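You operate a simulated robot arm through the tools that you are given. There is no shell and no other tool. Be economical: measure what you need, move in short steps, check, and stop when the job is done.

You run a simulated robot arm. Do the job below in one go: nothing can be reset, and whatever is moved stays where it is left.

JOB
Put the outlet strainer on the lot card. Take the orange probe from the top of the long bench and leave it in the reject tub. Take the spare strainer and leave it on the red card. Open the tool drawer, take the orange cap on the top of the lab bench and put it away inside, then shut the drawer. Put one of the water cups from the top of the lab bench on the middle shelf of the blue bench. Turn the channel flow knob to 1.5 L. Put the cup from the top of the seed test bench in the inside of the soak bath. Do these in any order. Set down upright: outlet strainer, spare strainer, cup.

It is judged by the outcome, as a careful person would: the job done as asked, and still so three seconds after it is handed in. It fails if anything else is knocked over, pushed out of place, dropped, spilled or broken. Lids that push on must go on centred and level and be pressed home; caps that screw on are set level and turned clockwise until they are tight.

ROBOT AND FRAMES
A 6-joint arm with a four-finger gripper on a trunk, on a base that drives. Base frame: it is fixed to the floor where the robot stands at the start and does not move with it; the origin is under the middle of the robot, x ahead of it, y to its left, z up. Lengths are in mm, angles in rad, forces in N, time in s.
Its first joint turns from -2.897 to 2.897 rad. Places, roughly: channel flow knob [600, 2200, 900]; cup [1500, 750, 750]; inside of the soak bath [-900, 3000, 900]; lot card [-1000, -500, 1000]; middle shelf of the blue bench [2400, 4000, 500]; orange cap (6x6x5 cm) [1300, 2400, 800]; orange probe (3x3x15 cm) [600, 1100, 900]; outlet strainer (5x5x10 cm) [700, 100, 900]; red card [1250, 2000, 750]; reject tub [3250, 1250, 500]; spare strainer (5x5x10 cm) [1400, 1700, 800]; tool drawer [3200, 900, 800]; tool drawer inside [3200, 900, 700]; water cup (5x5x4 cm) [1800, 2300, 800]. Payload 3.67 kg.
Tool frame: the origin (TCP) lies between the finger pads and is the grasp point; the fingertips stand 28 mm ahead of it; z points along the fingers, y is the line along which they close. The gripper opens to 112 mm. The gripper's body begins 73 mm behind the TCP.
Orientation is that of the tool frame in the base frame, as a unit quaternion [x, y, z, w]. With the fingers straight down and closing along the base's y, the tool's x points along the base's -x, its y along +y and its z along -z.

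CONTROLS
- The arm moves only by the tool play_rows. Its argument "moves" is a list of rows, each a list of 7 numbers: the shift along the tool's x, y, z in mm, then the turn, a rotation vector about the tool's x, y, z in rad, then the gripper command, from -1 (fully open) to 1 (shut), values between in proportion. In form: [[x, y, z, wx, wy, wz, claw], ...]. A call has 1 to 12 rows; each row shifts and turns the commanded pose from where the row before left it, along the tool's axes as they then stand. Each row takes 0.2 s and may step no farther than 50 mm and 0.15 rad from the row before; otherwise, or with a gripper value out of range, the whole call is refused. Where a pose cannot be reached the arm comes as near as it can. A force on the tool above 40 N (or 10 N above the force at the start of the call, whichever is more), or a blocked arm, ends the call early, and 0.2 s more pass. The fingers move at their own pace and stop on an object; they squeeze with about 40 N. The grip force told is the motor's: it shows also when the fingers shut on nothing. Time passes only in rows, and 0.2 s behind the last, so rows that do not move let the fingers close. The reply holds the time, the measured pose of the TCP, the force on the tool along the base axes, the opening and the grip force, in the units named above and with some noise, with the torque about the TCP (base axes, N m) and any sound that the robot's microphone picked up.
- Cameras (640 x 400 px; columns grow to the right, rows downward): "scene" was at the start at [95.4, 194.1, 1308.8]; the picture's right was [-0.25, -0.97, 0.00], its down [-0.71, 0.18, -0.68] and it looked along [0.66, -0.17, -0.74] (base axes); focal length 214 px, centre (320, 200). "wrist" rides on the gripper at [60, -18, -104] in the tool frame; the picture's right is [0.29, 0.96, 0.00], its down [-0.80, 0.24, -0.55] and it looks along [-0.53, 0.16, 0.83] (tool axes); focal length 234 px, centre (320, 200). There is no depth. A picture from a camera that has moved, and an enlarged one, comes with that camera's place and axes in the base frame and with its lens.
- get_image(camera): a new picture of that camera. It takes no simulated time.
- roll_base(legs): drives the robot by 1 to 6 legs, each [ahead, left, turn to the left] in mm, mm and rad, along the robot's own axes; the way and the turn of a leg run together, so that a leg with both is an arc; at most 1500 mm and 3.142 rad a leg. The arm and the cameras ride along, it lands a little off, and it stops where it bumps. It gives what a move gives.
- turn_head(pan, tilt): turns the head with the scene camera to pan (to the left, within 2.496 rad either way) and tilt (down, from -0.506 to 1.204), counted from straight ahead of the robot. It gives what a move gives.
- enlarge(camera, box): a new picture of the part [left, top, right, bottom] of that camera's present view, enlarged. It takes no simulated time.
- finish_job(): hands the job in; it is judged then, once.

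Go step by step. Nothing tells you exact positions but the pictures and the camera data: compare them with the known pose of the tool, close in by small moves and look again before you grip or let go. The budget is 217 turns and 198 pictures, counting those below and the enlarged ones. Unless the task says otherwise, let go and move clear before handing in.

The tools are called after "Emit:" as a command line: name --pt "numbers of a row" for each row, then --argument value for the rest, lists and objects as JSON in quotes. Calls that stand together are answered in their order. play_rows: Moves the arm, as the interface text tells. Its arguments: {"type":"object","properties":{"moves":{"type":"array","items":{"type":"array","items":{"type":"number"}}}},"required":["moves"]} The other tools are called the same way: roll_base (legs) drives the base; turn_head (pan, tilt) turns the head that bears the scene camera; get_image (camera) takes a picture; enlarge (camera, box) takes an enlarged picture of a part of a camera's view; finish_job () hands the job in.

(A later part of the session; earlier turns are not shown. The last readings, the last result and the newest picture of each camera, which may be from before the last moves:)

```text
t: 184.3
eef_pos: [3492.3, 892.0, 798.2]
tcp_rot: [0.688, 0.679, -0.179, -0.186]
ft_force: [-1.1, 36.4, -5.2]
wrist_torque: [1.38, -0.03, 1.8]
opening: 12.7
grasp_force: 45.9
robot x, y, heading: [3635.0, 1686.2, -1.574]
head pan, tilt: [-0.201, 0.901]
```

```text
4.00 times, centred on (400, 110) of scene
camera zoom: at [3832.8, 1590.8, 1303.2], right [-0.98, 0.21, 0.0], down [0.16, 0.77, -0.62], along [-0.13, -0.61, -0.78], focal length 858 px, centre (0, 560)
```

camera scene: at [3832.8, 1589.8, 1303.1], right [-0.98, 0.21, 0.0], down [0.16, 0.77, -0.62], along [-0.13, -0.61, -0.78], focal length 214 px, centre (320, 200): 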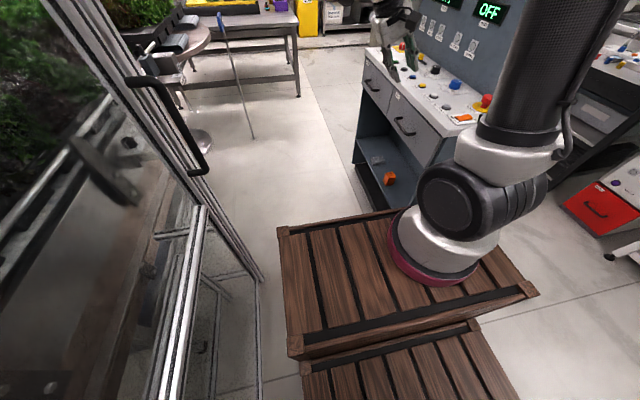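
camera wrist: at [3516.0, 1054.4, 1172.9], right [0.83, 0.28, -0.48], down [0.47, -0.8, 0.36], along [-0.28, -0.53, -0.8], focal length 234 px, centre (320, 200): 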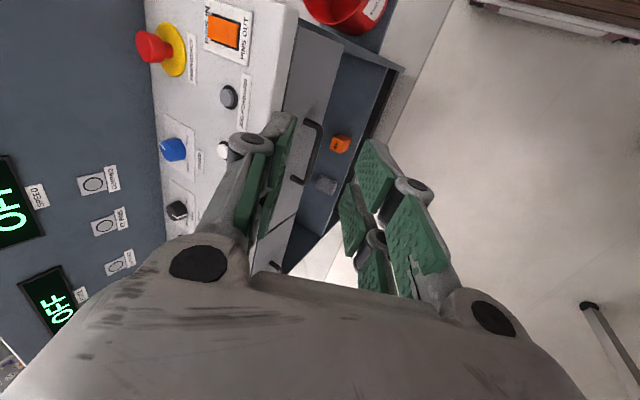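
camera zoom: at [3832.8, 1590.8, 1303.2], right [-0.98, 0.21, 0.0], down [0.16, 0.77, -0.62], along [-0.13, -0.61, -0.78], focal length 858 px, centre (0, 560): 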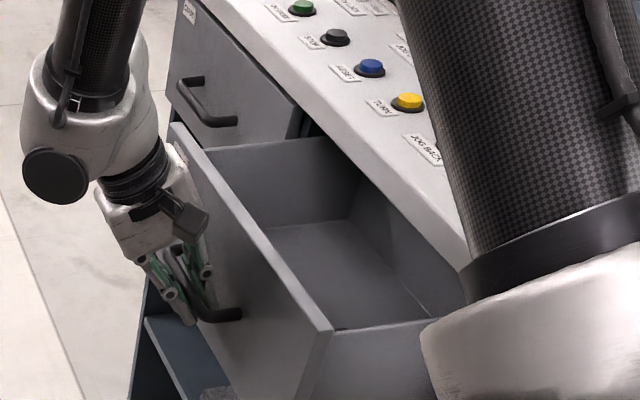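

Emit:
play_rows --pt "1.5 21.65 -12.5 0 0 0 1" --pt "1.5 21.65 -12.5 0 0 0 1" --pt "0 0 0 0 0 0 1"

Emit:
play_rows --pt "0 0 0 0 0 0 0.4" --pt "0 0 0 0 0 0 0.4" --pt "0 0 -30 0 0 0 0.4" --pt "0 0 -40 0 0 0 0.4" --pt "0 0 -40 0 0 0 0.4"

Emit:
get_image --camera "scene"

Emit:
get_image --camera "wrist"

```text
t: 185.1
eef_pos: [3539.7, 890.2, 797.2]
tcp_rot: [0.688, 0.679, -0.179, -0.185]
ft_force: [-1.4, 33.0, -17.2]
wrist_torque: [1.49, -0.08, 1.64]
opening: 12.7
grasp_force: 44.6
robot x, y, heading: [3638.1, 1685.6, -1.575]
head pan, tilt: [-0.201, 0.901]
```

```text
t: 186.3
eef_pos: [3596.0, 890.1, 893.1]
tcp_rot: [0.688, 0.678, -0.18, -0.184]
ft_force: [-0.2, 0.4, 0.4]
wrist_torque: [0.02, -0.03, -0.02]
opening: 33.8
grasp_force: 0.0
robot x, y, heading: [3635.1, 1687.3, -1.581]
head pan, tilt: [-0.201, 0.901]
```

```text
87 pictures are left
camera scene: at [3832.8, 1589.5, 1303.1], right [-0.98, 0.21, 0.0], down [0.16, 0.77, -0.62], along [-0.13, -0.61, -0.78], focal length 214 px, centre (320, 200)
```

scene: 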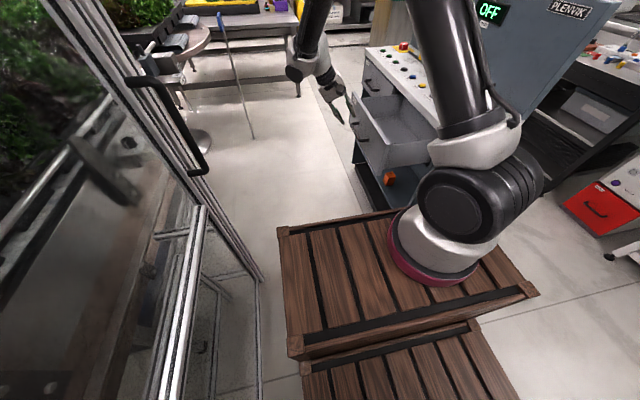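

```text
86 pictures are left
camera wrist: at [3633.4, 951.1, 992.9], right [0.83, 0.28, -0.48], down [0.47, -0.8, 0.36], along [-0.28, -0.53, -0.8], focal length 234 px, centre (320, 200)
```

wrist: 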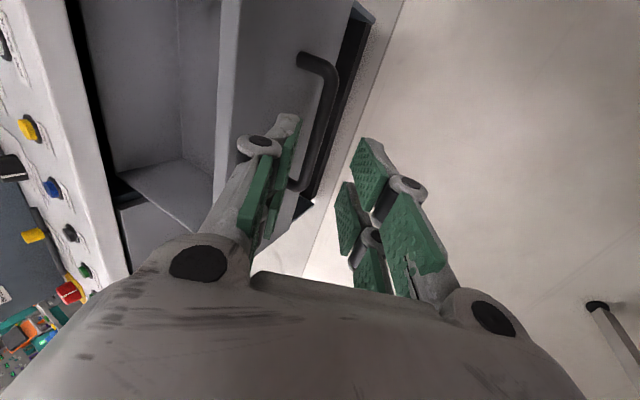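

The drawer is open about 200 mm. I'll raise the arm, level it, and drive back to the lab bench for the cap.

Emit:
play_rows --pt "0 -22 -38 0 0 0 0.3" --pt "0 -22 -38 0 0 0 0.3" --pt "0 -22 -38 0 0 0 0.3" --pt "0 -22 -38 0 0 0 0.3" --pt "0 -22 -38 0 0 0 0.3" --pt "0 -22 -38 0 0 0 0.3" --pt "0 -22 -38 -0.13 0 0 0.3" --pt "0 0 0 -0.13 0 0 0.3" --pt "0 0 0 -0.13 0 0 0.3" --pt "45 0 0 -0.13 0 0 0.3" --pt "48 0 0 0 0 0 0.3" --pt "48 0 0 0 0 0 0.3"

Emit:
play_rows --pt "48 0 0 0 0 0 0.3" --pt "48 0 0 0 0 0 0.3"

Emit:
roll_base --legs '[[-200, 0, 0], [0, -150, 0], [-250, 0, 0], [0, -1200, 0]]'

Emit:
turn_head --pan -0.9 --tilt 0.6

Emit:
get_image --camera "scene"

```text
t: 188.9
eef_pos: [3599.8, 1033.2, 1200.2]
tcp_rot: [0.711, 0.703, 0.002, -0.001]
ft_force: [0.9, -0.8, -0.9]
wrist_torque: [0.09, 0.01, 0.0]
opening: 39.1
grasp_force: 0.1
robot x, y, heading: [3632.8, 1687.8, -1.576]
head pan, tilt: [-0.201, 0.901]
```

```text
t: 189.5
eef_pos: [3600.1, 1127.8, 1200.0]
tcp_rot: [0.712, 0.703, 0.0, 0.001]
ft_force: [0.7, -0.4, -0.9]
wrist_torque: [0.05, 0.02, -0.01]
opening: 39.3
grasp_force: 0.0
robot x, y, heading: [3634.9, 1684.9, -1.576]
head pan, tilt: [-0.201, 0.901]
```

```text
t: 190.4
eef_pos: [3596.5, 1143.1, 1201.2]
tcp_rot: [0.714, 0.7, -0.001, 0.001]
ft_force: [0.9, 0.2, -0.2]
wrist_torque: [-0.03, -0.04, 0.03]
opening: 39.3
grasp_force: 0.2
robot x, y, heading: [3635.6, 1702.6, -1.581]
head pan, tilt: [-0.201, 0.901]
stopped in leg 1: the robot was blocked; the commanded pose is now the measured one
```

```text
t: 191.4
eef_pos: [3596.3, 1144.0, 1200.0]
tcp_rot: [0.713, 0.701, -0.001, 0.001]
ft_force: [0.4, -0.4, 0.6]
wrist_torque: [0.0, 0.02, -0.01]
opening: 39.1
grasp_force: 0.1
robot x, y, heading: [3633.0, 1702.3, -1.586]
head pan, tilt: [-0.901, 0.6]
```

```text
85 pictures are left
camera scene: at [3776.7, 1623.6, 1327.8], right [-0.61, 0.79, 0.0], down [0.45, 0.35, -0.82], along [-0.65, -0.5, -0.57], focal length 214 px, centre (320, 200)
```

scene: 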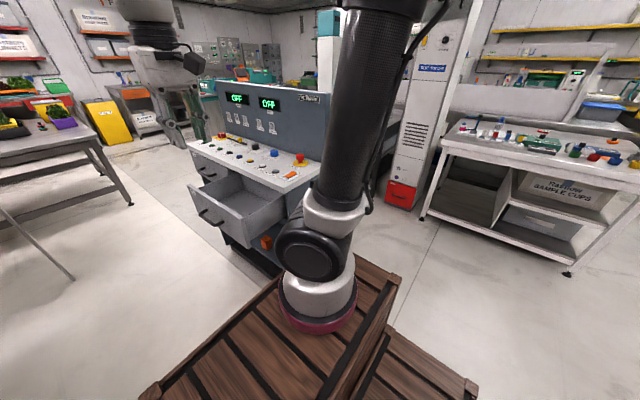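

Emit:
roll_base --legs '[[10, 0, 0], [0, -90, 0], [-180, 0, 0]]'

```text
t: 193.9
eef_pos: [3444.5, 1207.2, 1199.7]
tcp_rot: [0.748, 0.664, 0.0, 0.001]
ft_force: [-0.2, -0.2, 0.3]
wrist_torque: [0.01, 0.02, -0.02]
opening: 39.1
grasp_force: 0.0
robot x, y, heading: [3539.2, 1756.7, -1.685]
head pan, tilt: [-0.901, 0.6]
stopped in leg 3: the robot was blocked; the commanded pose is now the measured one
```

Emit:
roll_base --legs '[[20, 0, 0], [0, -70, 0.0], [-120, 0, 0], [0, 0, 0.11], [-150, 0, 0]]'

Emit:
turn_head --pan -0.5 --tilt 0.8

Emit:
get_image --camera "scene"

```text
t: 197.6
eef_pos: [3448.2, 1446.8, 1200.2]
tcp_rot: [0.71, 0.705, 0.0, 0.0]
ft_force: [0.5, 0.0, 0.0]
wrist_torque: [0.0, 0.02, 0.03]
opening: 39.4
grasp_force: 0.0
robot x, y, heading: [3483.0, 2004.8, -1.572]
head pan, tilt: [-0.901, 0.6]
```

```text
t: 198.4
eef_pos: [3448.4, 1446.3, 1200.9]
tcp_rot: [0.71, 0.705, 0.0, 0.001]
ft_force: [-0.9, -0.1, -0.3]
wrist_torque: [-0.02, 0.0, 0.02]
opening: 39.4
grasp_force: 0.1
robot x, y, heading: [3480.4, 2007.3, -1.569]
head pan, tilt: [-0.499, 0.799]
```

```text
84 pictures are left
camera scene: at [3655.5, 1912.5, 1311.0], right [-0.88, 0.48, 0.0], down [0.34, 0.63, -0.7], along [-0.34, -0.61, -0.72], focal length 214 px, centre (320, 200)
```

scene: 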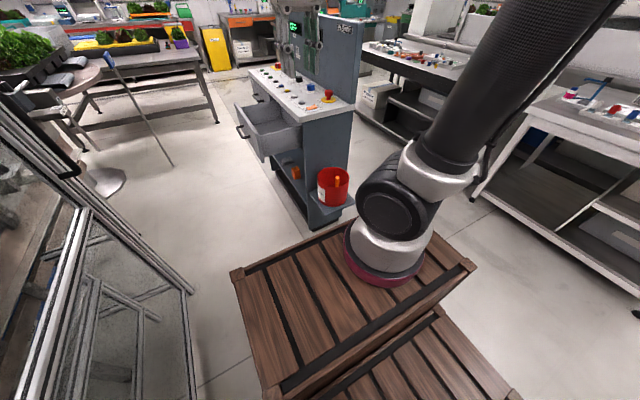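

The tub and probe are fine. I'll drive to the north end of the lab bench to pick up the cap.

Emit:
roll_base --legs '[[-950, -900, 0], [-80, -1100, 0]]'

Emit:
turn_head --pan -0.3 --tilt 0.8

Emit:
get_image --camera "scene"

Emit:
get_image --camera "wrist"

```text
t: 210.4
eef_pos: [1418.3, 2476.1, 1200.2]
tcp_rot: [0.709, 0.705, -0.001, 0.001]
ft_force: [0.3, 1.0, -0.3]
wrist_torque: [-0.03, 0.04, 0.01]
opening: 39.3
grasp_force: 0.0
robot x, y, heading: [1452.6, 3033.3, -1.571]
head pan, tilt: [-0.499, 0.799]
```

```text
t: 211.1
eef_pos: [1418.0, 2476.2, 1200.2]
tcp_rot: [0.709, 0.705, -0.001, 0.001]
ft_force: [0.2, 0.3, -0.3]
wrist_torque: [-0.01, 0.0, 0.0]
opening: 39.2
grasp_force: 0.2
robot x, y, heading: [1448.1, 3038.5, -1.575]
head pan, tilt: [-0.3, 0.799]
```

```text
83 pictures are left
camera scene: at [1639.0, 2936.7, 1311.0], right [-0.95, 0.3, 0.0], down [0.21, 0.68, -0.7], along [-0.21, -0.67, -0.72], focal length 214 px, centre (320, 200)
```

scene: 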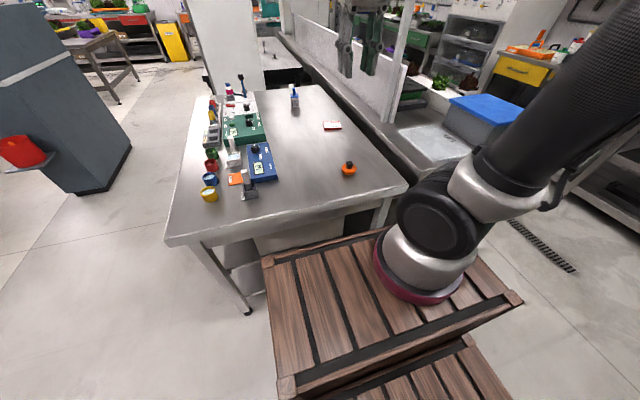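

```text
82 pictures are left
camera wrist: at [1401.7, 2537.9, 1304.9], right [0.96, 0.28, 0.0], down [0.24, -0.8, 0.56], along [0.16, -0.53, -0.83], focal length 234 px, centre (320, 200)
```

wrist: 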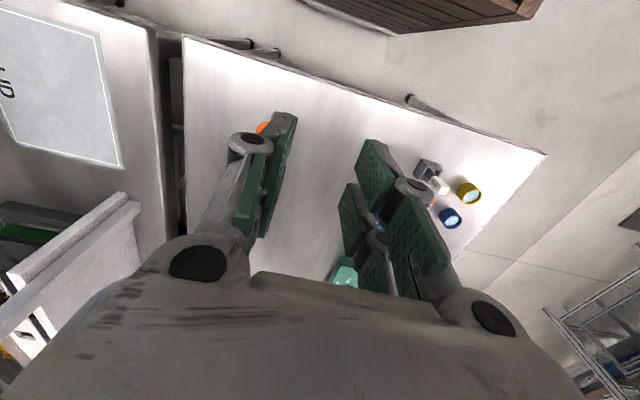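

Emit:
enlarge --camera "scene" --box '[316, 145, 380, 185]'

Emit:
enlarge --camera "scene" --box '[180, 60, 360, 210]'

```text
10.00 times, centred on (348, 165) of scene
camera zoom: at [1639.0, 2936.7, 1311.0], right [-0.95, 0.3, 0.0], down [0.21, 0.68, -0.7], along [-0.21, -0.67, -0.72], focal length 2145 px, centre (40, 550)
```

zoom: 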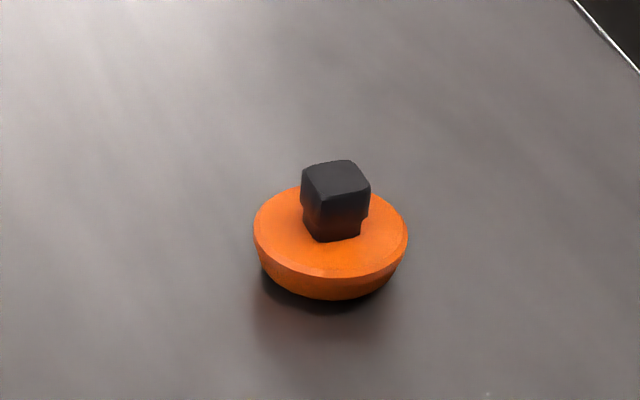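

```text
2.67 times, centred on (270, 135) of scene
camera zoom: at [1639.0, 2936.7, 1311.0], right [-0.95, 0.3, 0.0], down [0.21, 0.68, -0.7], along [-0.21, -0.67, -0.72], focal length 572 px, centre (453, 373)
```

zoom: 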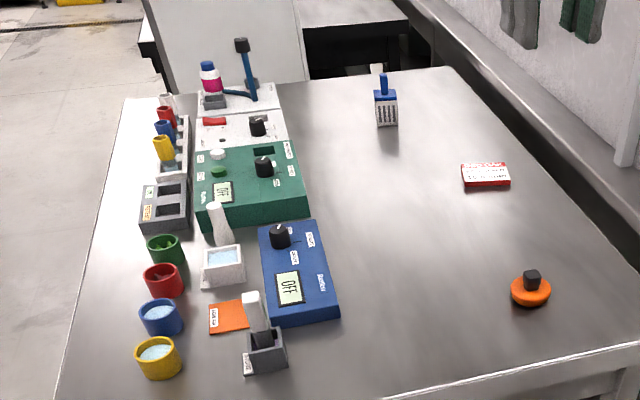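

The orange cap with a black knob is near (1322, 2330); the red card and the blue-handled spare strainer are visible too. I'll move over the cap.

Emit:
play_rows --pt "-18 -12 37 0 0 0 0" --pt "-18 -12 37 0 0 0 0" --pt "-18 -12 37 0 0 0 0" --pt "-18 -12 37 0 0 0 0" --pt "-18 -12 37 0 0 0 0" --pt "-18 -12 37 0 0 0 0"

Emit:
get_image --camera "wrist"

Emit:
enlarge --camera "scene" --box '[300, 90, 428, 170]'

```text
t: 212.5
eef_pos: [1346.9, 2371.1, 977.3]
tcp_rot: [0.709, 0.705, 0.0, 0.001]
ft_force: [0.0, -0.6, 0.6]
wrist_torque: [-0.06, -0.02, 0.02]
opening: 56.0
grasp_force: 0.1
robot x, y, heading: [1452.5, 3041.5, -1.57]
head pan, tilt: [-0.3, 0.799]
```

```text
79 pictures are left
camera wrist: at [1330.2, 2432.3, 1082.2], right [0.96, 0.28, 0.0], down [0.24, -0.8, 0.56], along [0.16, -0.53, -0.83], focal length 234 px, centre (320, 200)
```

wrist: 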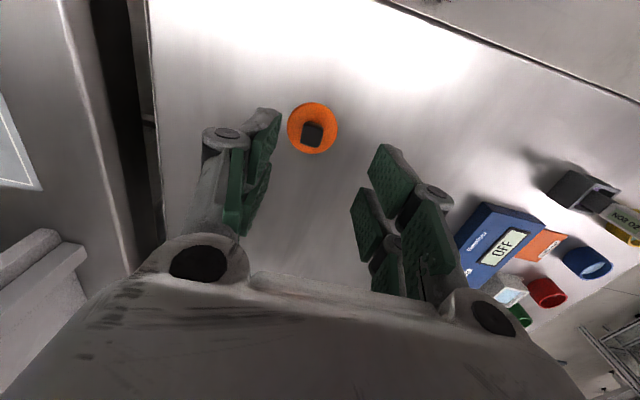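

```text
5.00 times, centred on (364, 130) of scene
camera zoom: at [1639.1, 2937.2, 1311.0], right [-0.96, 0.3, 0.0], down [0.21, 0.68, -0.7], along [-0.21, -0.67, -0.72], focal length 1072 px, centre (100, 550)
```

zoom: 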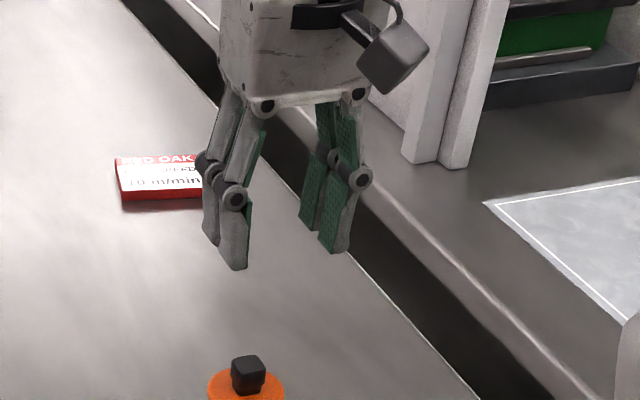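

Emit:
play_rows --pt "-10 0 45 0 0 0 0" --pt "0 0 40 0 0 0 0.1" --pt "0 0 15 0 0 0 0.1"

Emit:
enlarge --camera "wrist" --box '[200, 100, 440, 250]'

```text
t: 213.3
eef_pos: [1346.2, 2358.1, 877.4]
tcp_rot: [0.709, 0.705, 0.0, 0.001]
ft_force: [-0.3, 0.2, 0.7]
wrist_torque: [-0.02, 0.04, -0.02]
opening: 50.0
grasp_force: 0.0
robot x, y, heading: [1453.7, 3033.3, -1.574]
head pan, tilt: [-0.3, 0.799]
```

```text
2.67 times, centred on (320, 175) of wrist
camera zoom: at [1329.7, 2419.6, 982.1], right [0.96, 0.28, 0.0], down [0.24, -0.8, 0.56], along [0.16, -0.53, -0.83], focal length 624 px, centre (320, 267)
```

zoom: 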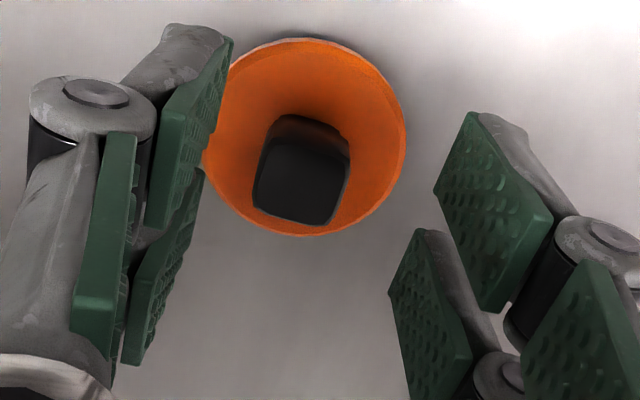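

Emit:
play_rows --pt "0 0 12 0 0 0 0.1" --pt "-1 0 6 0 0 0 0.1" --pt "0 0 0 0 0 0 0.6" --pt "0 0 0 0 0 0 1" --pt "0 0 0 0 0 0 1"

Emit:
play_rows --pt "0 0 -20 0 0 0 1" --pt "0 0 -40 0 0 0 1" --pt "0 0 -45 0 0 0 1"

Emit:
get_image --camera "wrist"

```text
t: 214.5
eef_pos: [1345.1, 2356.4, 861.7]
tcp_rot: [0.709, 0.705, -0.001, 0.0]
ft_force: [-0.3, 0.2, 0.6]
wrist_torque: [0.02, -0.01, -0.01]
opening: 21.6
grasp_force: 40.1
robot x, y, heading: [1449.8, 3032.5, -1.572]
head pan, tilt: [-0.3, 0.799]
```

```text
t: 215.3
eef_pos: [1345.7, 2356.1, 966.1]
tcp_rot: [0.709, 0.705, 0.001, 0.0]
ft_force: [-1.1, -1.0, -0.7]
wrist_torque: [0.04, 0.04, -0.01]
opening: 21.6
grasp_force: 39.8
robot x, y, heading: [1449.4, 3036.3, -1.576]
head pan, tilt: [-0.3, 0.799]
```

```text
76 pictures are left
camera wrist: at [1328.8, 2415.7, 1070.0], right [0.96, 0.28, 0.0], down [0.24, -0.8, 0.55], along [0.16, -0.53, -0.83], focal length 234 px, centre (320, 200)
```

wrist: 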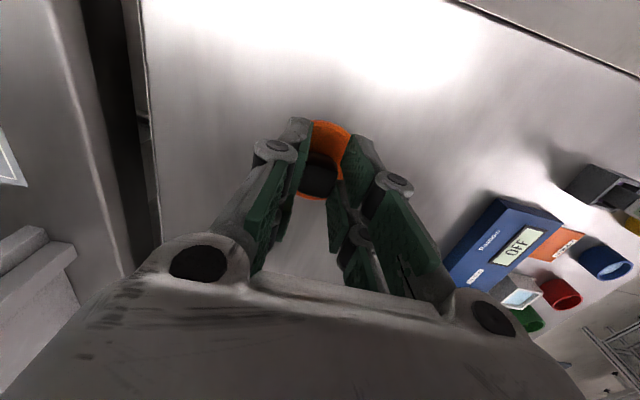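

The cap is held. I'll raise, tuck and drive back to the open drawer.

Emit:
play_rows --pt "20 12 -39 0 0 0 1" --pt "20 12 -39 0 0 0 1" --pt "20 12 -39 0 0 0 1" --pt "20 12 -39 0 0 0 1" --pt "20 12 -39 0 0 0 1" --pt "20 12 -39 0 0 0 1"

Emit:
roll_base --legs '[[80, 1100, 0], [950, 940, 0], [240, 0, 0]]'

Emit:
turn_head --pan -0.2 --tilt 0.8

Emit:
get_image --camera "scene"

Emit:
get_image --camera "wrist"

```text
t: 216.7
eef_pos: [1418.2, 2475.0, 1202.5]
tcp_rot: [0.709, 0.705, -0.001, 0.0]
ft_force: [-0.5, 0.4, -0.1]
wrist_torque: [0.05, 0.0, 0.03]
opening: 21.7
grasp_force: 40.3
robot x, y, heading: [1450.7, 3035.9, -1.574]
head pan, tilt: [-0.3, 0.799]
```

```text
t: 230.0
eef_pos: [3476.6, 1207.8, 1201.7]
tcp_rot: [0.699, 0.715, -0.001, 0.001]
ft_force: [-0.3, 0.2, 0.4]
wrist_torque: [0.03, 0.0, -0.02]
opening: 21.3
grasp_force: 39.7
robot x, y, heading: [3495.4, 1769.3, -1.546]
head pan, tilt: [-0.3, 0.799]
```

```text
t: 230.7
eef_pos: [3477.2, 1206.6, 1201.5]
tcp_rot: [0.699, 0.715, 0.0, 0.001]
ft_force: [0.2, 0.8, 0.6]
wrist_torque: [-0.01, -0.02, -0.01]
opening: 21.8
grasp_force: 39.3
robot x, y, heading: [3492.8, 1768.7, -1.547]
head pan, tilt: [-0.201, 0.799]
```

```text
75 pictures are left
camera scene: at [3692.5, 1673.4, 1311.0], right [-0.98, 0.17, 0.0], down [0.12, 0.71, -0.7], along [-0.12, -0.69, -0.72], focal length 214 px, centre (320, 200)
```

scene: 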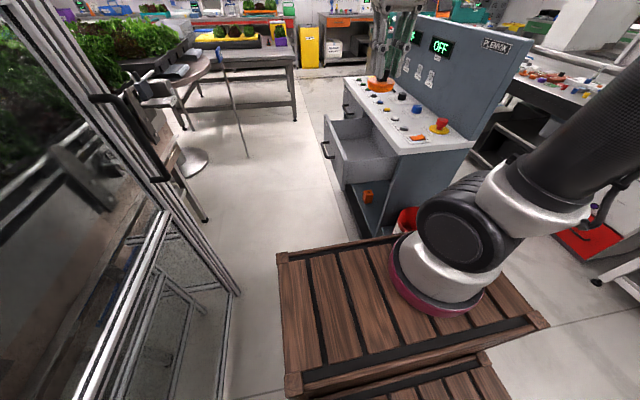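

```text
74 pictures are left
camera wrist: at [3458.9, 1268.5, 1306.0], right [0.95, 0.31, 0.0], down [0.26, -0.79, 0.56], along [0.17, -0.53, -0.83], focal length 234 px, centre (320, 200)
```

wrist: 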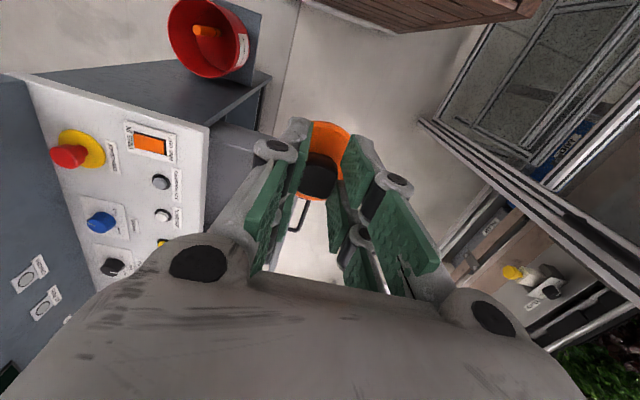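

Emit:
enlarge --camera "scene" --box '[300, 80, 460, 220]'

```text
2.86 times, centred on (380, 150) of scene
camera zoom: at [3692.5, 1673.4, 1311.0], right [-0.98, 0.17, 0.0], down [0.12, 0.71, -0.7], along [-0.12, -0.69, -0.72], focal length 613 px, centre (149, 343)
```

zoom: 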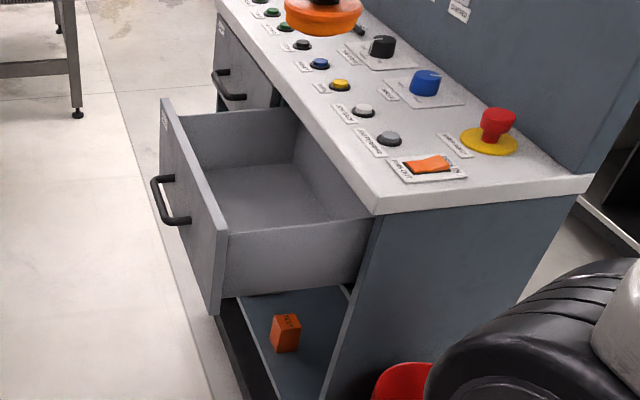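

Emit:
play_rows --pt "-34.5 -9.8 15 0 0 0 1" --pt "-34.5 -9.8 15 0 0 0 1" --pt "-34.5 -9.8 25 0 0 0 1" --pt "-34.5 -9.8 25 0 0 0 1" --pt "-34.5 -9.8 30 0 0 0 1" --pt "-34.5 -9.8 30 0 0 0 1" --pt "-34.5 -9.8 30 0 0 0 1" --pt "-34.5 -9.8 30 0 0 0 1"

Emit:
get_image --camera "wrist"

Emit:
enlarge --camera "scene" --box '[300, 80, 460, 220]'

```text
t: 232.5
eef_pos: [3407.5, 927.3, 1004.2]
tcp_rot: [0.699, 0.715, -0.002, 0.001]
ft_force: [0.2, 0.7, 0.7]
wrist_torque: [-0.04, 0.0, -0.02]
opening: 21.5
grasp_force: 40.3
robot x, y, heading: [3493.0, 1767.6, -1.539]
head pan, tilt: [-0.201, 0.799]
```

```text
72 pictures are left
camera wrist: at [3388.9, 987.9, 1108.5], right [0.95, 0.31, 0.0], down [0.26, -0.79, 0.56], along [0.17, -0.53, -0.83], focal length 234 px, centre (320, 200)
```

wrist: 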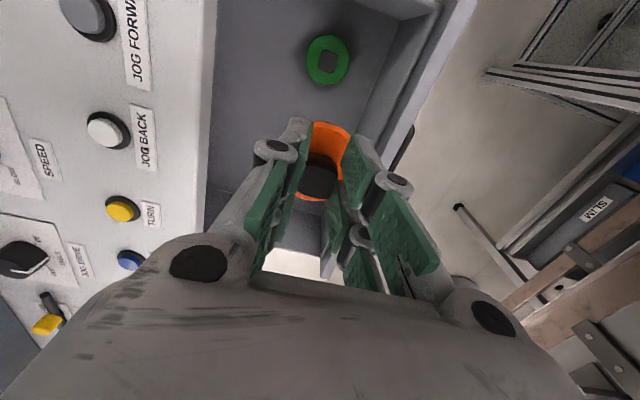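

```text
2.86 times, centred on (380, 150) of scene
camera zoom: at [3692.6, 1674.0, 1311.0], right [-0.98, 0.17, 0.0], down [0.12, 0.71, -0.7], along [-0.12, -0.69, -0.72], focal length 613 px, centre (149, 343)
```

zoom: 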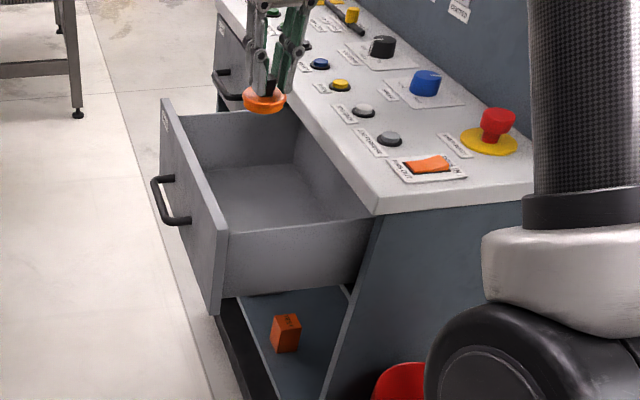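

There's already a green cap in the drawer at about (3402, 973), so I'll set the orange cap further in at y≈855.

Emit:
play_rows --pt "-36 0 0 0 0 0 1" --pt "-36 0 0 0 0 0 1" --pt "0 0 40 0 0 0 1" --pt "0 0 40 0 0 0 1" --pt "0 0 40 0 0 0 1"

Emit:
get_image --camera "wrist"

Emit:
enlarge --camera "scene" --box '[300, 80, 460, 220]'

```text
t: 233.7
eef_pos: [3407.8, 854.6, 880.6]
tcp_rot: [0.699, 0.715, -0.001, 0.001]
ft_force: [-1.1, 1.2, 0.5]
wrist_torque: [-0.02, 0.01, -0.04]
opening: 21.6
grasp_force: 40.1
robot x, y, heading: [3492.5, 1768.9, -1.543]
head pan, tilt: [-0.201, 0.799]
```

```text
70 pictures are left
camera wrist: at [3389.7, 915.4, 985.1], right [0.95, 0.31, 0.0], down [0.26, -0.79, 0.56], along [0.17, -0.53, -0.83], focal length 234 px, centre (320, 200)
```

wrist: 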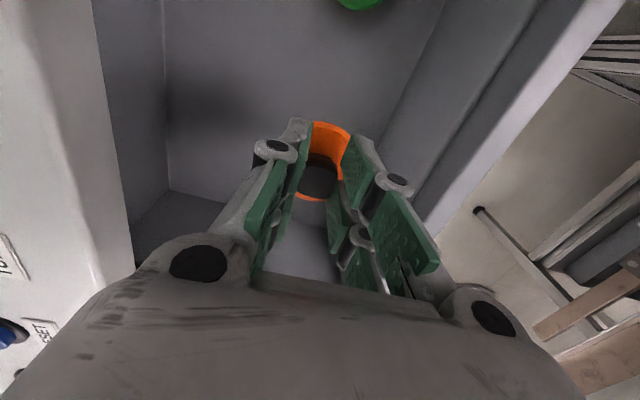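

```text
2.86 times, centred on (380, 150) of scene
camera zoom: at [3692.6, 1673.7, 1311.0], right [-0.98, 0.17, 0.0], down [0.12, 0.71, -0.7], along [-0.12, -0.69, -0.72], focal length 613 px, centre (149, 343)
```

zoom: 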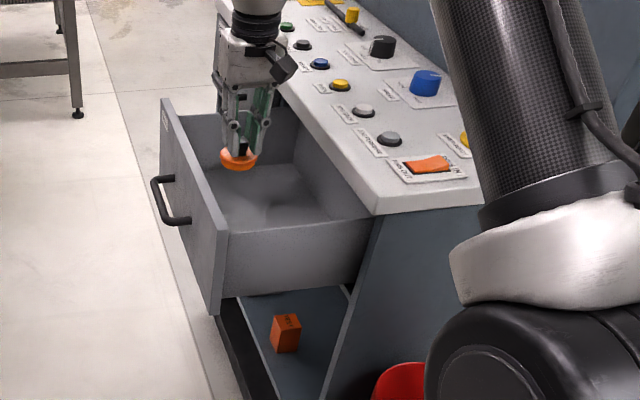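

Emit:
play_rows --pt "0 0 15 0 0 0 1" --pt "0 0 15 0 0 0 1" --pt "0 0 12 0 0 0 1" --pt "0 0 8 0 0 0 1" --pt "0 0 8 0 0 0 1" --pt "0 0 8 0 0 0 1" --pt "0 0 8 0 0 0 1"

```text
t: 235.3
eef_pos: [3405.9, 857.8, 807.5]
tcp_rot: [0.699, 0.715, -0.001, 0.0]
ft_force: [0.0, 0.6, -0.4]
wrist_torque: [0.01, 0.0, 0.03]
opening: 21.5
grasp_force: 40.5
robot x, y, heading: [3492.8, 1768.3, -1.546]
head pan, tilt: [-0.201, 0.799]
```

Emit:
play_rows --pt "0 0 6 0 0 0 1" --pt "0 0 6 0 0 0 1" --pt "0 0 6 0 0 0 1" --pt "0 0 6 0 0 0 1" --pt "0 0 6 0 0 0 1" --pt "0 0 6 0 0 0 1"

Emit:
enlarge --camera "scene" --box '[300, 80, 460, 220]'

```text
t: 236.6
eef_pos: [3405.0, 854.6, 780.2]
tcp_rot: [0.699, 0.715, -0.004, 0.004]
ft_force: [-0.4, 4.5, 14.9]
wrist_torque: [0.22, 0.0, 0.0]
opening: 19.8
grasp_force: 39.6
robot x, y, heading: [3492.9, 1764.5, -1.546]
head pan, tilt: [-0.201, 0.799]
stopped in row 6: the force on the tool passed its limit at 46 N (the readings are from after the stop); the commanded pose is now the measured one
```

```text
2.86 times, centred on (380, 150) of scene
camera zoom: at [3692.6, 1674.0, 1311.0], right [-0.98, 0.17, 0.0], down [0.12, 0.71, -0.7], along [-0.12, -0.69, -0.72], focal length 613 px, centre (149, 343)
```

zoom: 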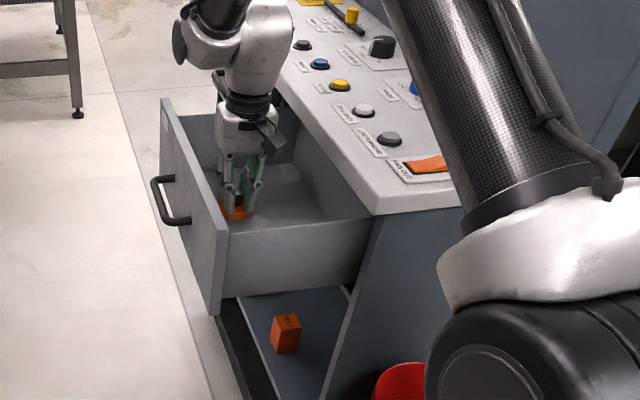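

Emit:
play_rows --pt "0 0 -2 0 0 0 0.4" --pt "0 0 0 0 0 0 0.2" --pt "0 0 0 0 0 0 0.2" --pt "0 0 -20 0 0 0 0.2" --pt "0 0 -45 0 0 0 0.2" --pt "0 0 -45 0 0 0 0.2" --pt "0 0 -45 0 0 0 0.2" --pt "0 0 -45 0 0 0 0.2" --pt "0 0 -45 0 0 0 0.2"

Emit:
get_image --camera "wrist"

```text
t: 238.6
eef_pos: [3406.8, 857.0, 1026.7]
tcp_rot: [0.699, 0.715, -0.003, 0.002]
ft_force: [1.8, -0.4, -1.1]
wrist_torque: [0.03, 0.02, -0.03]
opening: 44.6
grasp_force: 0.1
robot x, y, heading: [3491.1, 1770.0, -1.542]
head pan, tilt: [-0.201, 0.799]
```

```text
67 pictures are left
camera wrist: at [3388.4, 918.2, 1131.0], right [0.95, 0.31, 0.0], down [0.26, -0.79, 0.56], along [0.17, -0.53, -0.83], focal length 234 px, centre (320, 200)
```

wrist: 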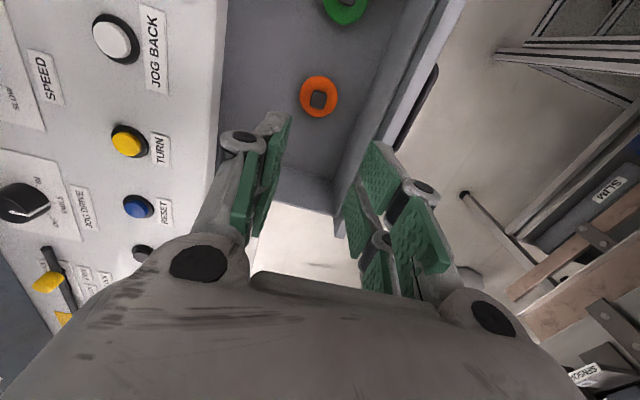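

The cap is in the drawer. Now to shut it: I'll move outside the front, close the fingers, and rotate the hand so it's slim in the push direction.

Emit:
play_rows --pt "6.6 40 0 0 0 0 1" --pt "6.6 40 0 0 0 0 1" --pt "6.6 40 0 0 0 0 1" --pt "6.6 40 0 0 0 0 1" --pt "6.6 40 0 0 0 0 1"

Emit:
play_rows --pt "0 0 0 0 0 -0.13 1" --pt "0 0 0 0 0 -0.13 1" --pt "0 0 0 0 0 -0.13 1" --pt "0 0 0 0 0 -0.13 1" --pt "0 0 0 0 0 -0.13 1" --pt "0 0 0 0 0 -0.13 1" --pt "0 0 0 0 0 -0.13 1" --pt "0 0 0 0 0 -0.13 1" --pt "0 0 0 0 0 -0.13 1" --pt "0 0 0 0 0 -0.13 1" --pt "0 0 0 0 0 -0.13 1" --pt "0 0 0 0 0 -0.1 1"

Emit:
play_rows --pt "0 0 45 0 0 0 1" --pt "0 0 45 0 0 0 1" --pt "0 0 45 0 0 0 1" --pt "0 0 45 0 0 0 1" --pt "0 0 40 0 0 0 1"

Emit:
enlarge --camera "scene" --box '[280, 80, 440, 220]'

```text
t: 239.8
eef_pos: [3602.5, 895.7, 1023.4]
tcp_rot: [0.7, 0.714, -0.003, 0.004]
ft_force: [-0.8, 0.1, -0.2]
wrist_torque: [0.0, -0.04, 0.0]
opening: 0.1
grasp_force: 36.1
robot x, y, heading: [3492.7, 1769.3, -1.543]
head pan, tilt: [-0.201, 0.799]
```

```text
t: 242.4
eef_pos: [3605.5, 894.2, 1026.3]
tcp_rot: [0.008, 1.0, -0.005, 0.0]
ft_force: [-1.0, -0.1, 0.0]
wrist_torque: [0.02, -0.01, -0.02]
opening: 0.2
grasp_force: 35.7
robot x, y, heading: [3488.8, 1769.3, -1.547]
head pan, tilt: [-0.201, 0.799]
```

```text
t: 243.6
eef_pos: [3602.8, 890.9, 806.0]
tcp_rot: [0.009, 1.0, -0.005, 0.0]
ft_force: [0.3, 0.9, 0.5]
wrist_torque: [-0.04, 0.01, -0.01]
opening: 0.0
grasp_force: 35.5
robot x, y, heading: [3491.2, 1770.8, -1.548]
head pan, tilt: [-0.201, 0.799]
```

```text
2.86 times, centred on (360, 150) of scene
camera zoom: at [3692.5, 1673.5, 1311.0], right [-0.98, 0.17, 0.0], down [0.12, 0.71, -0.7], along [-0.12, -0.69, -0.72], focal length 613 px, centre (206, 343)
```

zoom: 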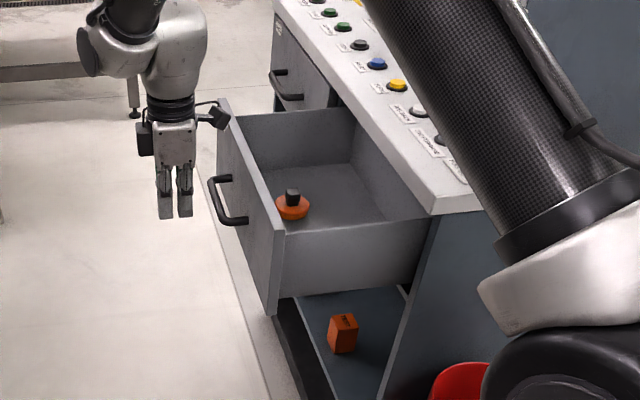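

I'll tilt so the camera stays clear of the console top, then push the handle.

Emit:
play_rows --pt "0 0 0 0 0.15 0 1" --pt "0 0 0 0 0.15 0 1" --pt "0 0 0 0 0.15 0 1" --pt "-4.35 0 9 0 0 0 1" --pt "22.5 0 10.9 0 0 0 1" --pt "22.5 0 10.9 0 0 0 1" --pt "22.5 0 10.9 0 0 0 1" --pt "22.5 0 10.9 0 0 0 1" --pt "22.5 0 10.9 0 0 0 1"

Emit:
enlarge --camera "scene" --box '[280, 80, 440, 220]'

```text
t: 245.6
eef_pos: [3481.2, 894.5, 795.5]
tcp_rot: [0.01, 0.975, -0.002, -0.223]
ft_force: [-0.4, 0.6, -0.3]
wrist_torque: [0.01, 0.0, -0.02]
opening: 0.0
grasp_force: 35.8
robot x, y, heading: [3491.8, 1768.1, -1.545]
head pan, tilt: [-0.201, 0.799]
```

```text
2.86 times, centred on (360, 150) of scene
camera zoom: at [3692.8, 1673.3, 1311.0], right [-0.98, 0.17, 0.0], down [0.12, 0.71, -0.7], along [-0.12, -0.69, -0.72], focal length 613 px, centre (206, 343)
```

zoom: 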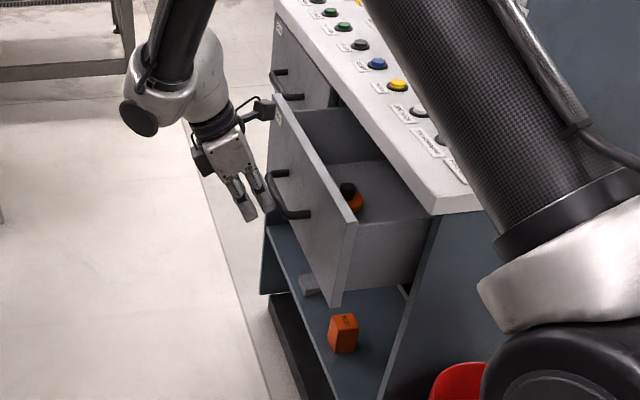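

Emit:
play_rows --pt "22.5 0 10.9 0 0 0 1" --pt "22.5 0 10.9 0 0 0 1" --pt "22.5 0 10.9 0 0 0 1"

Emit:
enlarge --camera "scene" --box '[320, 80, 440, 180]'

```text
t: 246.4
eef_pos: [3405.6, 895.9, 794.2]
tcp_rot: [0.009, 0.975, -0.002, -0.224]
ft_force: [0.8, -0.1, -0.8]
wrist_torque: [0.01, 0.06, -0.01]
opening: 0.2
grasp_force: 35.8
robot x, y, heading: [3495.1, 1768.5, -1.549]
head pan, tilt: [-0.201, 0.799]
```

```text
4.00 times, centred on (380, 130) of scene
camera zoom: at [3692.8, 1673.3, 1311.0], right [-0.98, 0.17, 0.0], down [0.12, 0.71, -0.7], along [-0.12, -0.69, -0.72], focal length 858 px, centre (80, 480)
```

zoom: 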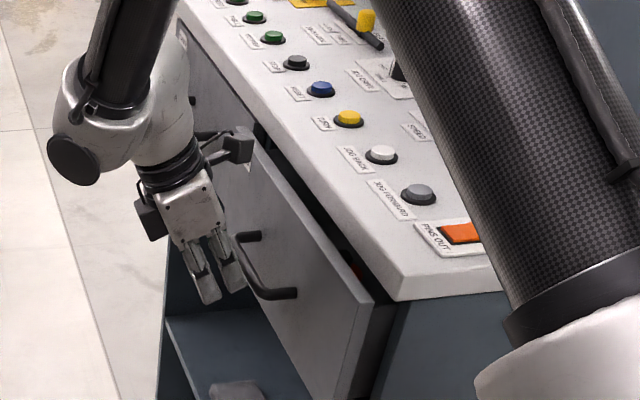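

Emit:
play_rows --pt "13.5 0 6.5 0 0 0 1" --pt "13.5 0 6.5 0 0 0 1" --pt "13.5 0 6.5 0 0 0 1" --pt "9 0 4.4 0 0 0 1"

Emit:
enlarge --camera "scene" --box '[320, 80, 440, 180]'

```text
t: 247.1
eef_pos: [3374.9, 896.7, 794.5]
tcp_rot: [0.007, 0.975, -0.005, -0.22]
ft_force: [9.0, 1.1, -1.3]
wrist_torque: [0.04, -0.09, 0.07]
opening: 0.0
grasp_force: 35.3
robot x, y, heading: [3491.7, 1771.4, -1.54]
head pan, tilt: [-0.201, 0.799]
stopped in row 3: the force on the tool passed its limit at 57 N (the readings are from after the stop); the commanded pose is now the measured one
```

```text
4.00 times, centred on (380, 130) of scene
camera zoom: at [3693.4, 1673.7, 1311.0], right [-0.99, 0.17, 0.0], down [0.12, 0.71, -0.7], along [-0.12, -0.69, -0.72], focal length 858 px, centre (80, 480)
```

zoom: 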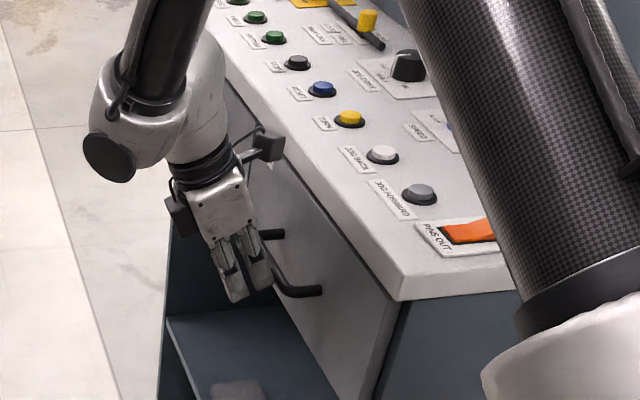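

Emit:
play_rows --pt "-27 0 -13 0 0 0 1" --pt "-27 0 -13 0 0 0 1" --pt "-18 0 -40 0 0 0 1" --pt "-10 0 -45 0 0 0 1" --pt "-10 0 -45 0 0 0 1" --pt "-10 0 -45 0 0 0 1"

Emit:
enlarge --camera "scene" --box '[320, 80, 440, 180]'

Emit:
get_image --camera "wrist"

```text
t: 248.5
eef_pos: [3551.4, 897.2, 932.4]
tcp_rot: [0.007, 0.975, -0.004, -0.22]
ft_force: [0.2, -0.9, 0.1]
wrist_torque: [0.04, -0.04, -0.02]
opening: 0.1
grasp_force: 35.7
robot x, y, heading: [3492.3, 1762.1, -1.541]
head pan, tilt: [-0.201, 0.799]
```

```text
4.00 times, centred on (380, 130) of scene
camera zoom: at [3692.9, 1673.2, 1311.0], right [-0.98, 0.17, 0.0], down [0.12, 0.71, -0.7], along [-0.12, -0.69, -0.72], focal length 858 px, centre (80, 480)
```

zoom: 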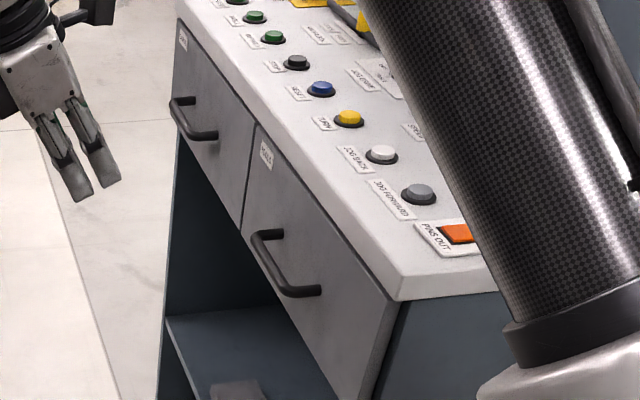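

```text
61 pictures are left
camera wrist: at [3543.1, 881.6, 1051.9], right [-0.25, 0.96, 0.11], down [0.96, 0.23, 0.15], along [0.12, 0.15, -0.98], focal length 234 px, centre (320, 200)
```

wrist: 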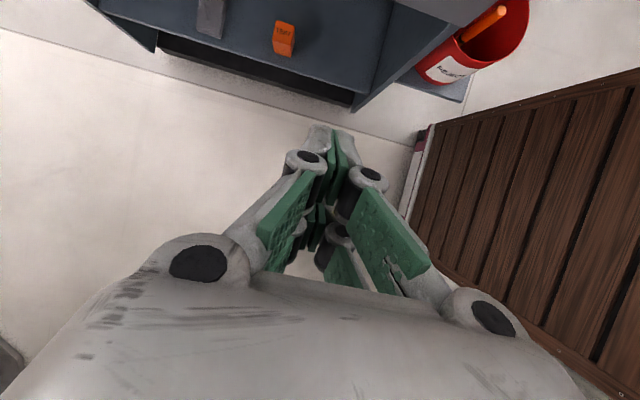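

Emit:
enlarge --camera "scene" --box '[360, 95, 424, 155]'

```text
6.67 times, centred on (392, 125) of scene
camera zoom: at [3692.9, 1673.2, 1311.0], right [-0.98, 0.17, 0.0], down [0.12, 0.71, -0.7], along [-0.12, -0.69, -0.72], focal length 1430 px, centre (-160, 700)
```

zoom: 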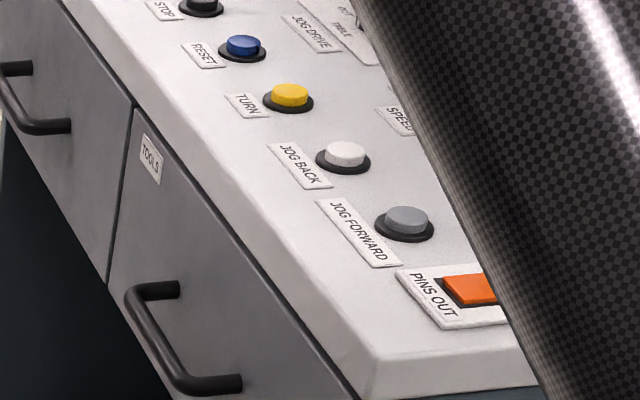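

The drawer is shut flush. I'll restore the arm to travel pose and go to the lab bench for the spare strainer.

Emit:
play_rows --pt "19 0 -40 0 0 0 0" --pt "19 0 -40 0 0 0 0" --pt "19 0 -40 0 0 0 0" --pt "19 0 -40 0 0 0 0" --pt "19 0 -40 0 0 0 0" --pt "19 0 -40 0 0 0 0" --pt "0 0 0 0 -0.15 0 0" --pt "0 0 0 0 -0.15 0 0" --pt "0 0 0 0 -0.15 0 0"

Emit:
play_rows --pt "0 25 0 0 0 0.13 0" --pt "3 25 0 0 0 0.13 0" --pt "6 25 0 0 0 0.13 0" --pt "9 24 0 0 0 0.13 0" --pt "12 22 0 0 0 0.13 0" --pt "15 20 0 0 0 0.13 0" --pt "18 18 0 0 0 0.13 0" --pt "20 15 0 0 0 0.13 0" --pt "22 12 0 0 0 0.13 0" --pt "24 9 0 0 0 0.13 0" --pt "25 6 0 0 0 0.13 0" --pt "25 3 0 0 0 0.13 0"

Emit:
roll_base --legs '[[-250, 0, -0.025], [-200, -1250, 0]]'

Emit:
turn_head --pan -0.8 --tilt 0.7

Emit:
get_image --camera "scene"

```text
t: 250.5
eef_pos: [3554.1, 899.5, 1197.7]
tcp_rot: [0.005, 1.0, -0.006, 0.003]
ft_force: [0.6, -0.3, 0.2]
wrist_torque: [0.01, 0.05, 0.01]
opening: 56.2
grasp_force: 0.2
robot x, y, heading: [3494.9, 1768.3, -1.539]
head pan, tilt: [-0.201, 0.799]
```

```text
t: 253.1
eef_pos: [3558.4, 1203.1, 1193.1]
tcp_rot: [0.708, 0.706, -0.002, 0.005]
ft_force: [0.5, 0.1, 0.3]
wrist_torque: [0.02, 0.01, -0.03]
opening: 55.9
grasp_force: 0.1
robot x, y, heading: [3491.9, 1772.9, -1.546]
head pan, tilt: [-0.201, 0.799]
```

```text
t: 261.0
eef_pos: [2263.1, 1673.5, 1193.2]
tcp_rot: [0.729, 0.684, -0.003, 0.006]
ft_force: [0.2, -0.4, 0.4]
wrist_torque: [-0.01, 0.01, 0.02]
opening: 55.8
grasp_force: 0.1
robot x, y, heading: [2233.7, 2244.8, -1.608]
head pan, tilt: [-0.201, 0.799]
```

```text
t: 262.0
eef_pos: [2264.3, 1673.3, 1193.2]
tcp_rot: [0.729, 0.684, -0.003, 0.006]
ft_force: [-0.3, 0.1, 0.6]
wrist_torque: [0.02, 0.0, 0.01]
opening: 56.0
grasp_force: 0.0
robot x, y, heading: [2236.3, 2242.3, -1.604]
head pan, tilt: [-0.799, 0.7]
```

```text
59 pictures are left
camera scene: at [2383.8, 2156.0, 1319.2], right [-0.67, 0.74, 0.0], down [0.48, 0.43, -0.76], along [-0.57, -0.51, -0.64], focal length 214 px, centre (320, 200)
```

scene: 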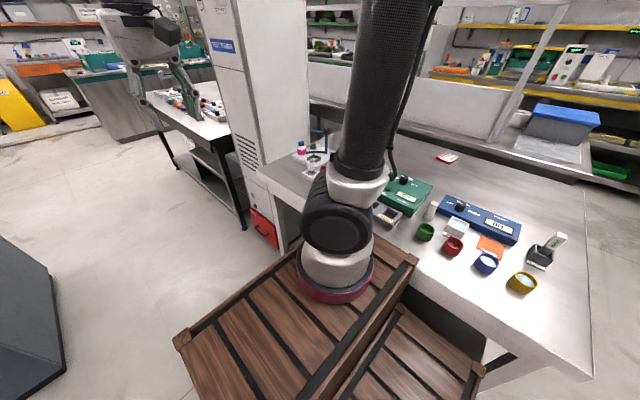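

Cups, card and strainer are laid out along the lab bench. I'll straighten up alongside it.

Emit:
roll_base --legs '[[0, 0, 0.034], [150, -20, 0]]'

Emit:
play_rows --pt "-3 -39 0 0 0 0.131 0" --pt "-8.1 -38.3 0 0 0 0.131 0" --pt "-13 -36.9 0 0 0 0.131 0" --pt "-17.7 -34.9 0 0 0 0.131 0" --pt "-22.1 -32.3 0 0 0 0.131 0" --pt "-26.1 -29.1 0 0 0 0.131 0" --pt "-29.7 -25.4 0 0 0 0.131 0" --pt "-32.8 -21.4 0 0 0 0.131 0" --pt "-35.3 -16.9 0 0 0 0.131 0" --pt "-37.2 -12.1 0 0 0 0.131 0" --pt "-38.4 -7.2 0 0 0 0.131 0" --pt "-39.1 -2.1 0 0 0 0.131 0"

Emit:
get_image --camera "wrist"

Emit:
get_image --camera "scene"

```text
t: 263.7
eef_pos: [2264.8, 1526.2, 1193.3]
tcp_rot: [0.715, 0.699, -0.003, 0.006]
ft_force: [0.6, 0.1, 0.7]
wrist_torque: [-0.02, 0.02, 0.0]
opening: 55.9
grasp_force: 0.1
robot x, y, heading: [2214.8, 2092.2, -1.566]
head pan, tilt: [-0.799, 0.7]
```

```text
t: 266.3
eef_pos: [1797.3, 1501.6, 1194.1]
tcp_rot: [1.0, -0.013, 0.003, 0.006]
ft_force: [-0.8, 0.4, 0.4]
wrist_torque: [-0.03, 0.02, -0.01]
opening: 56.1
grasp_force: 0.1
robot x, y, heading: [2210.3, 2092.8, -1.562]
head pan, tilt: [-0.799, 0.7]
```

```text
58 pictures are left
camera wrist: at [1858.5, 1519.7, 1298.8], right [0.26, -0.96, 0.01], down [-0.81, -0.21, 0.55], along [-0.53, -0.16, -0.83], focal length 234 px, centre (320, 200)
```

wrist: 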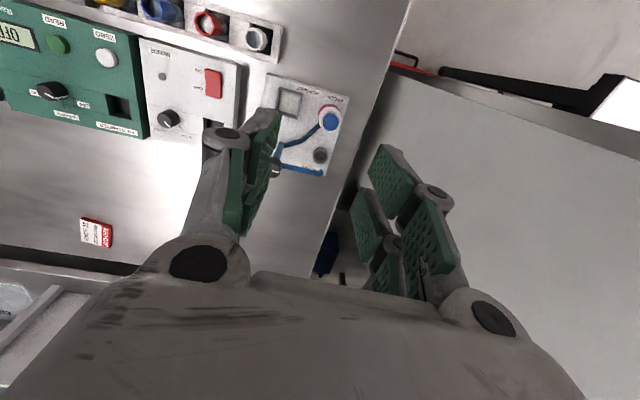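

```text
57 pictures are left
camera scene: at [2366.8, 2014.3, 1319.2], right [-0.7, 0.71, 0.0], down [0.46, 0.45, -0.77], along [-0.55, -0.54, -0.64], focal length 214 px, centre (320, 200)
```

scene: 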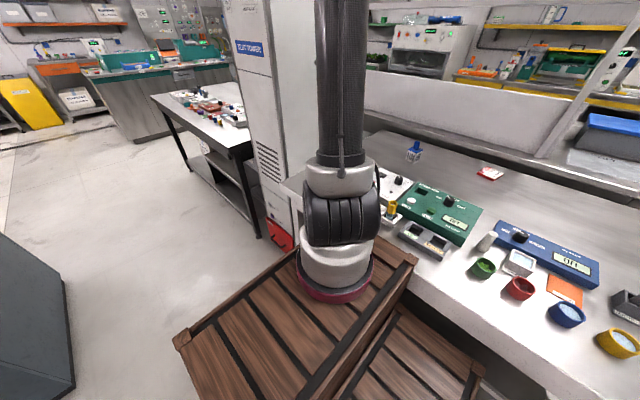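

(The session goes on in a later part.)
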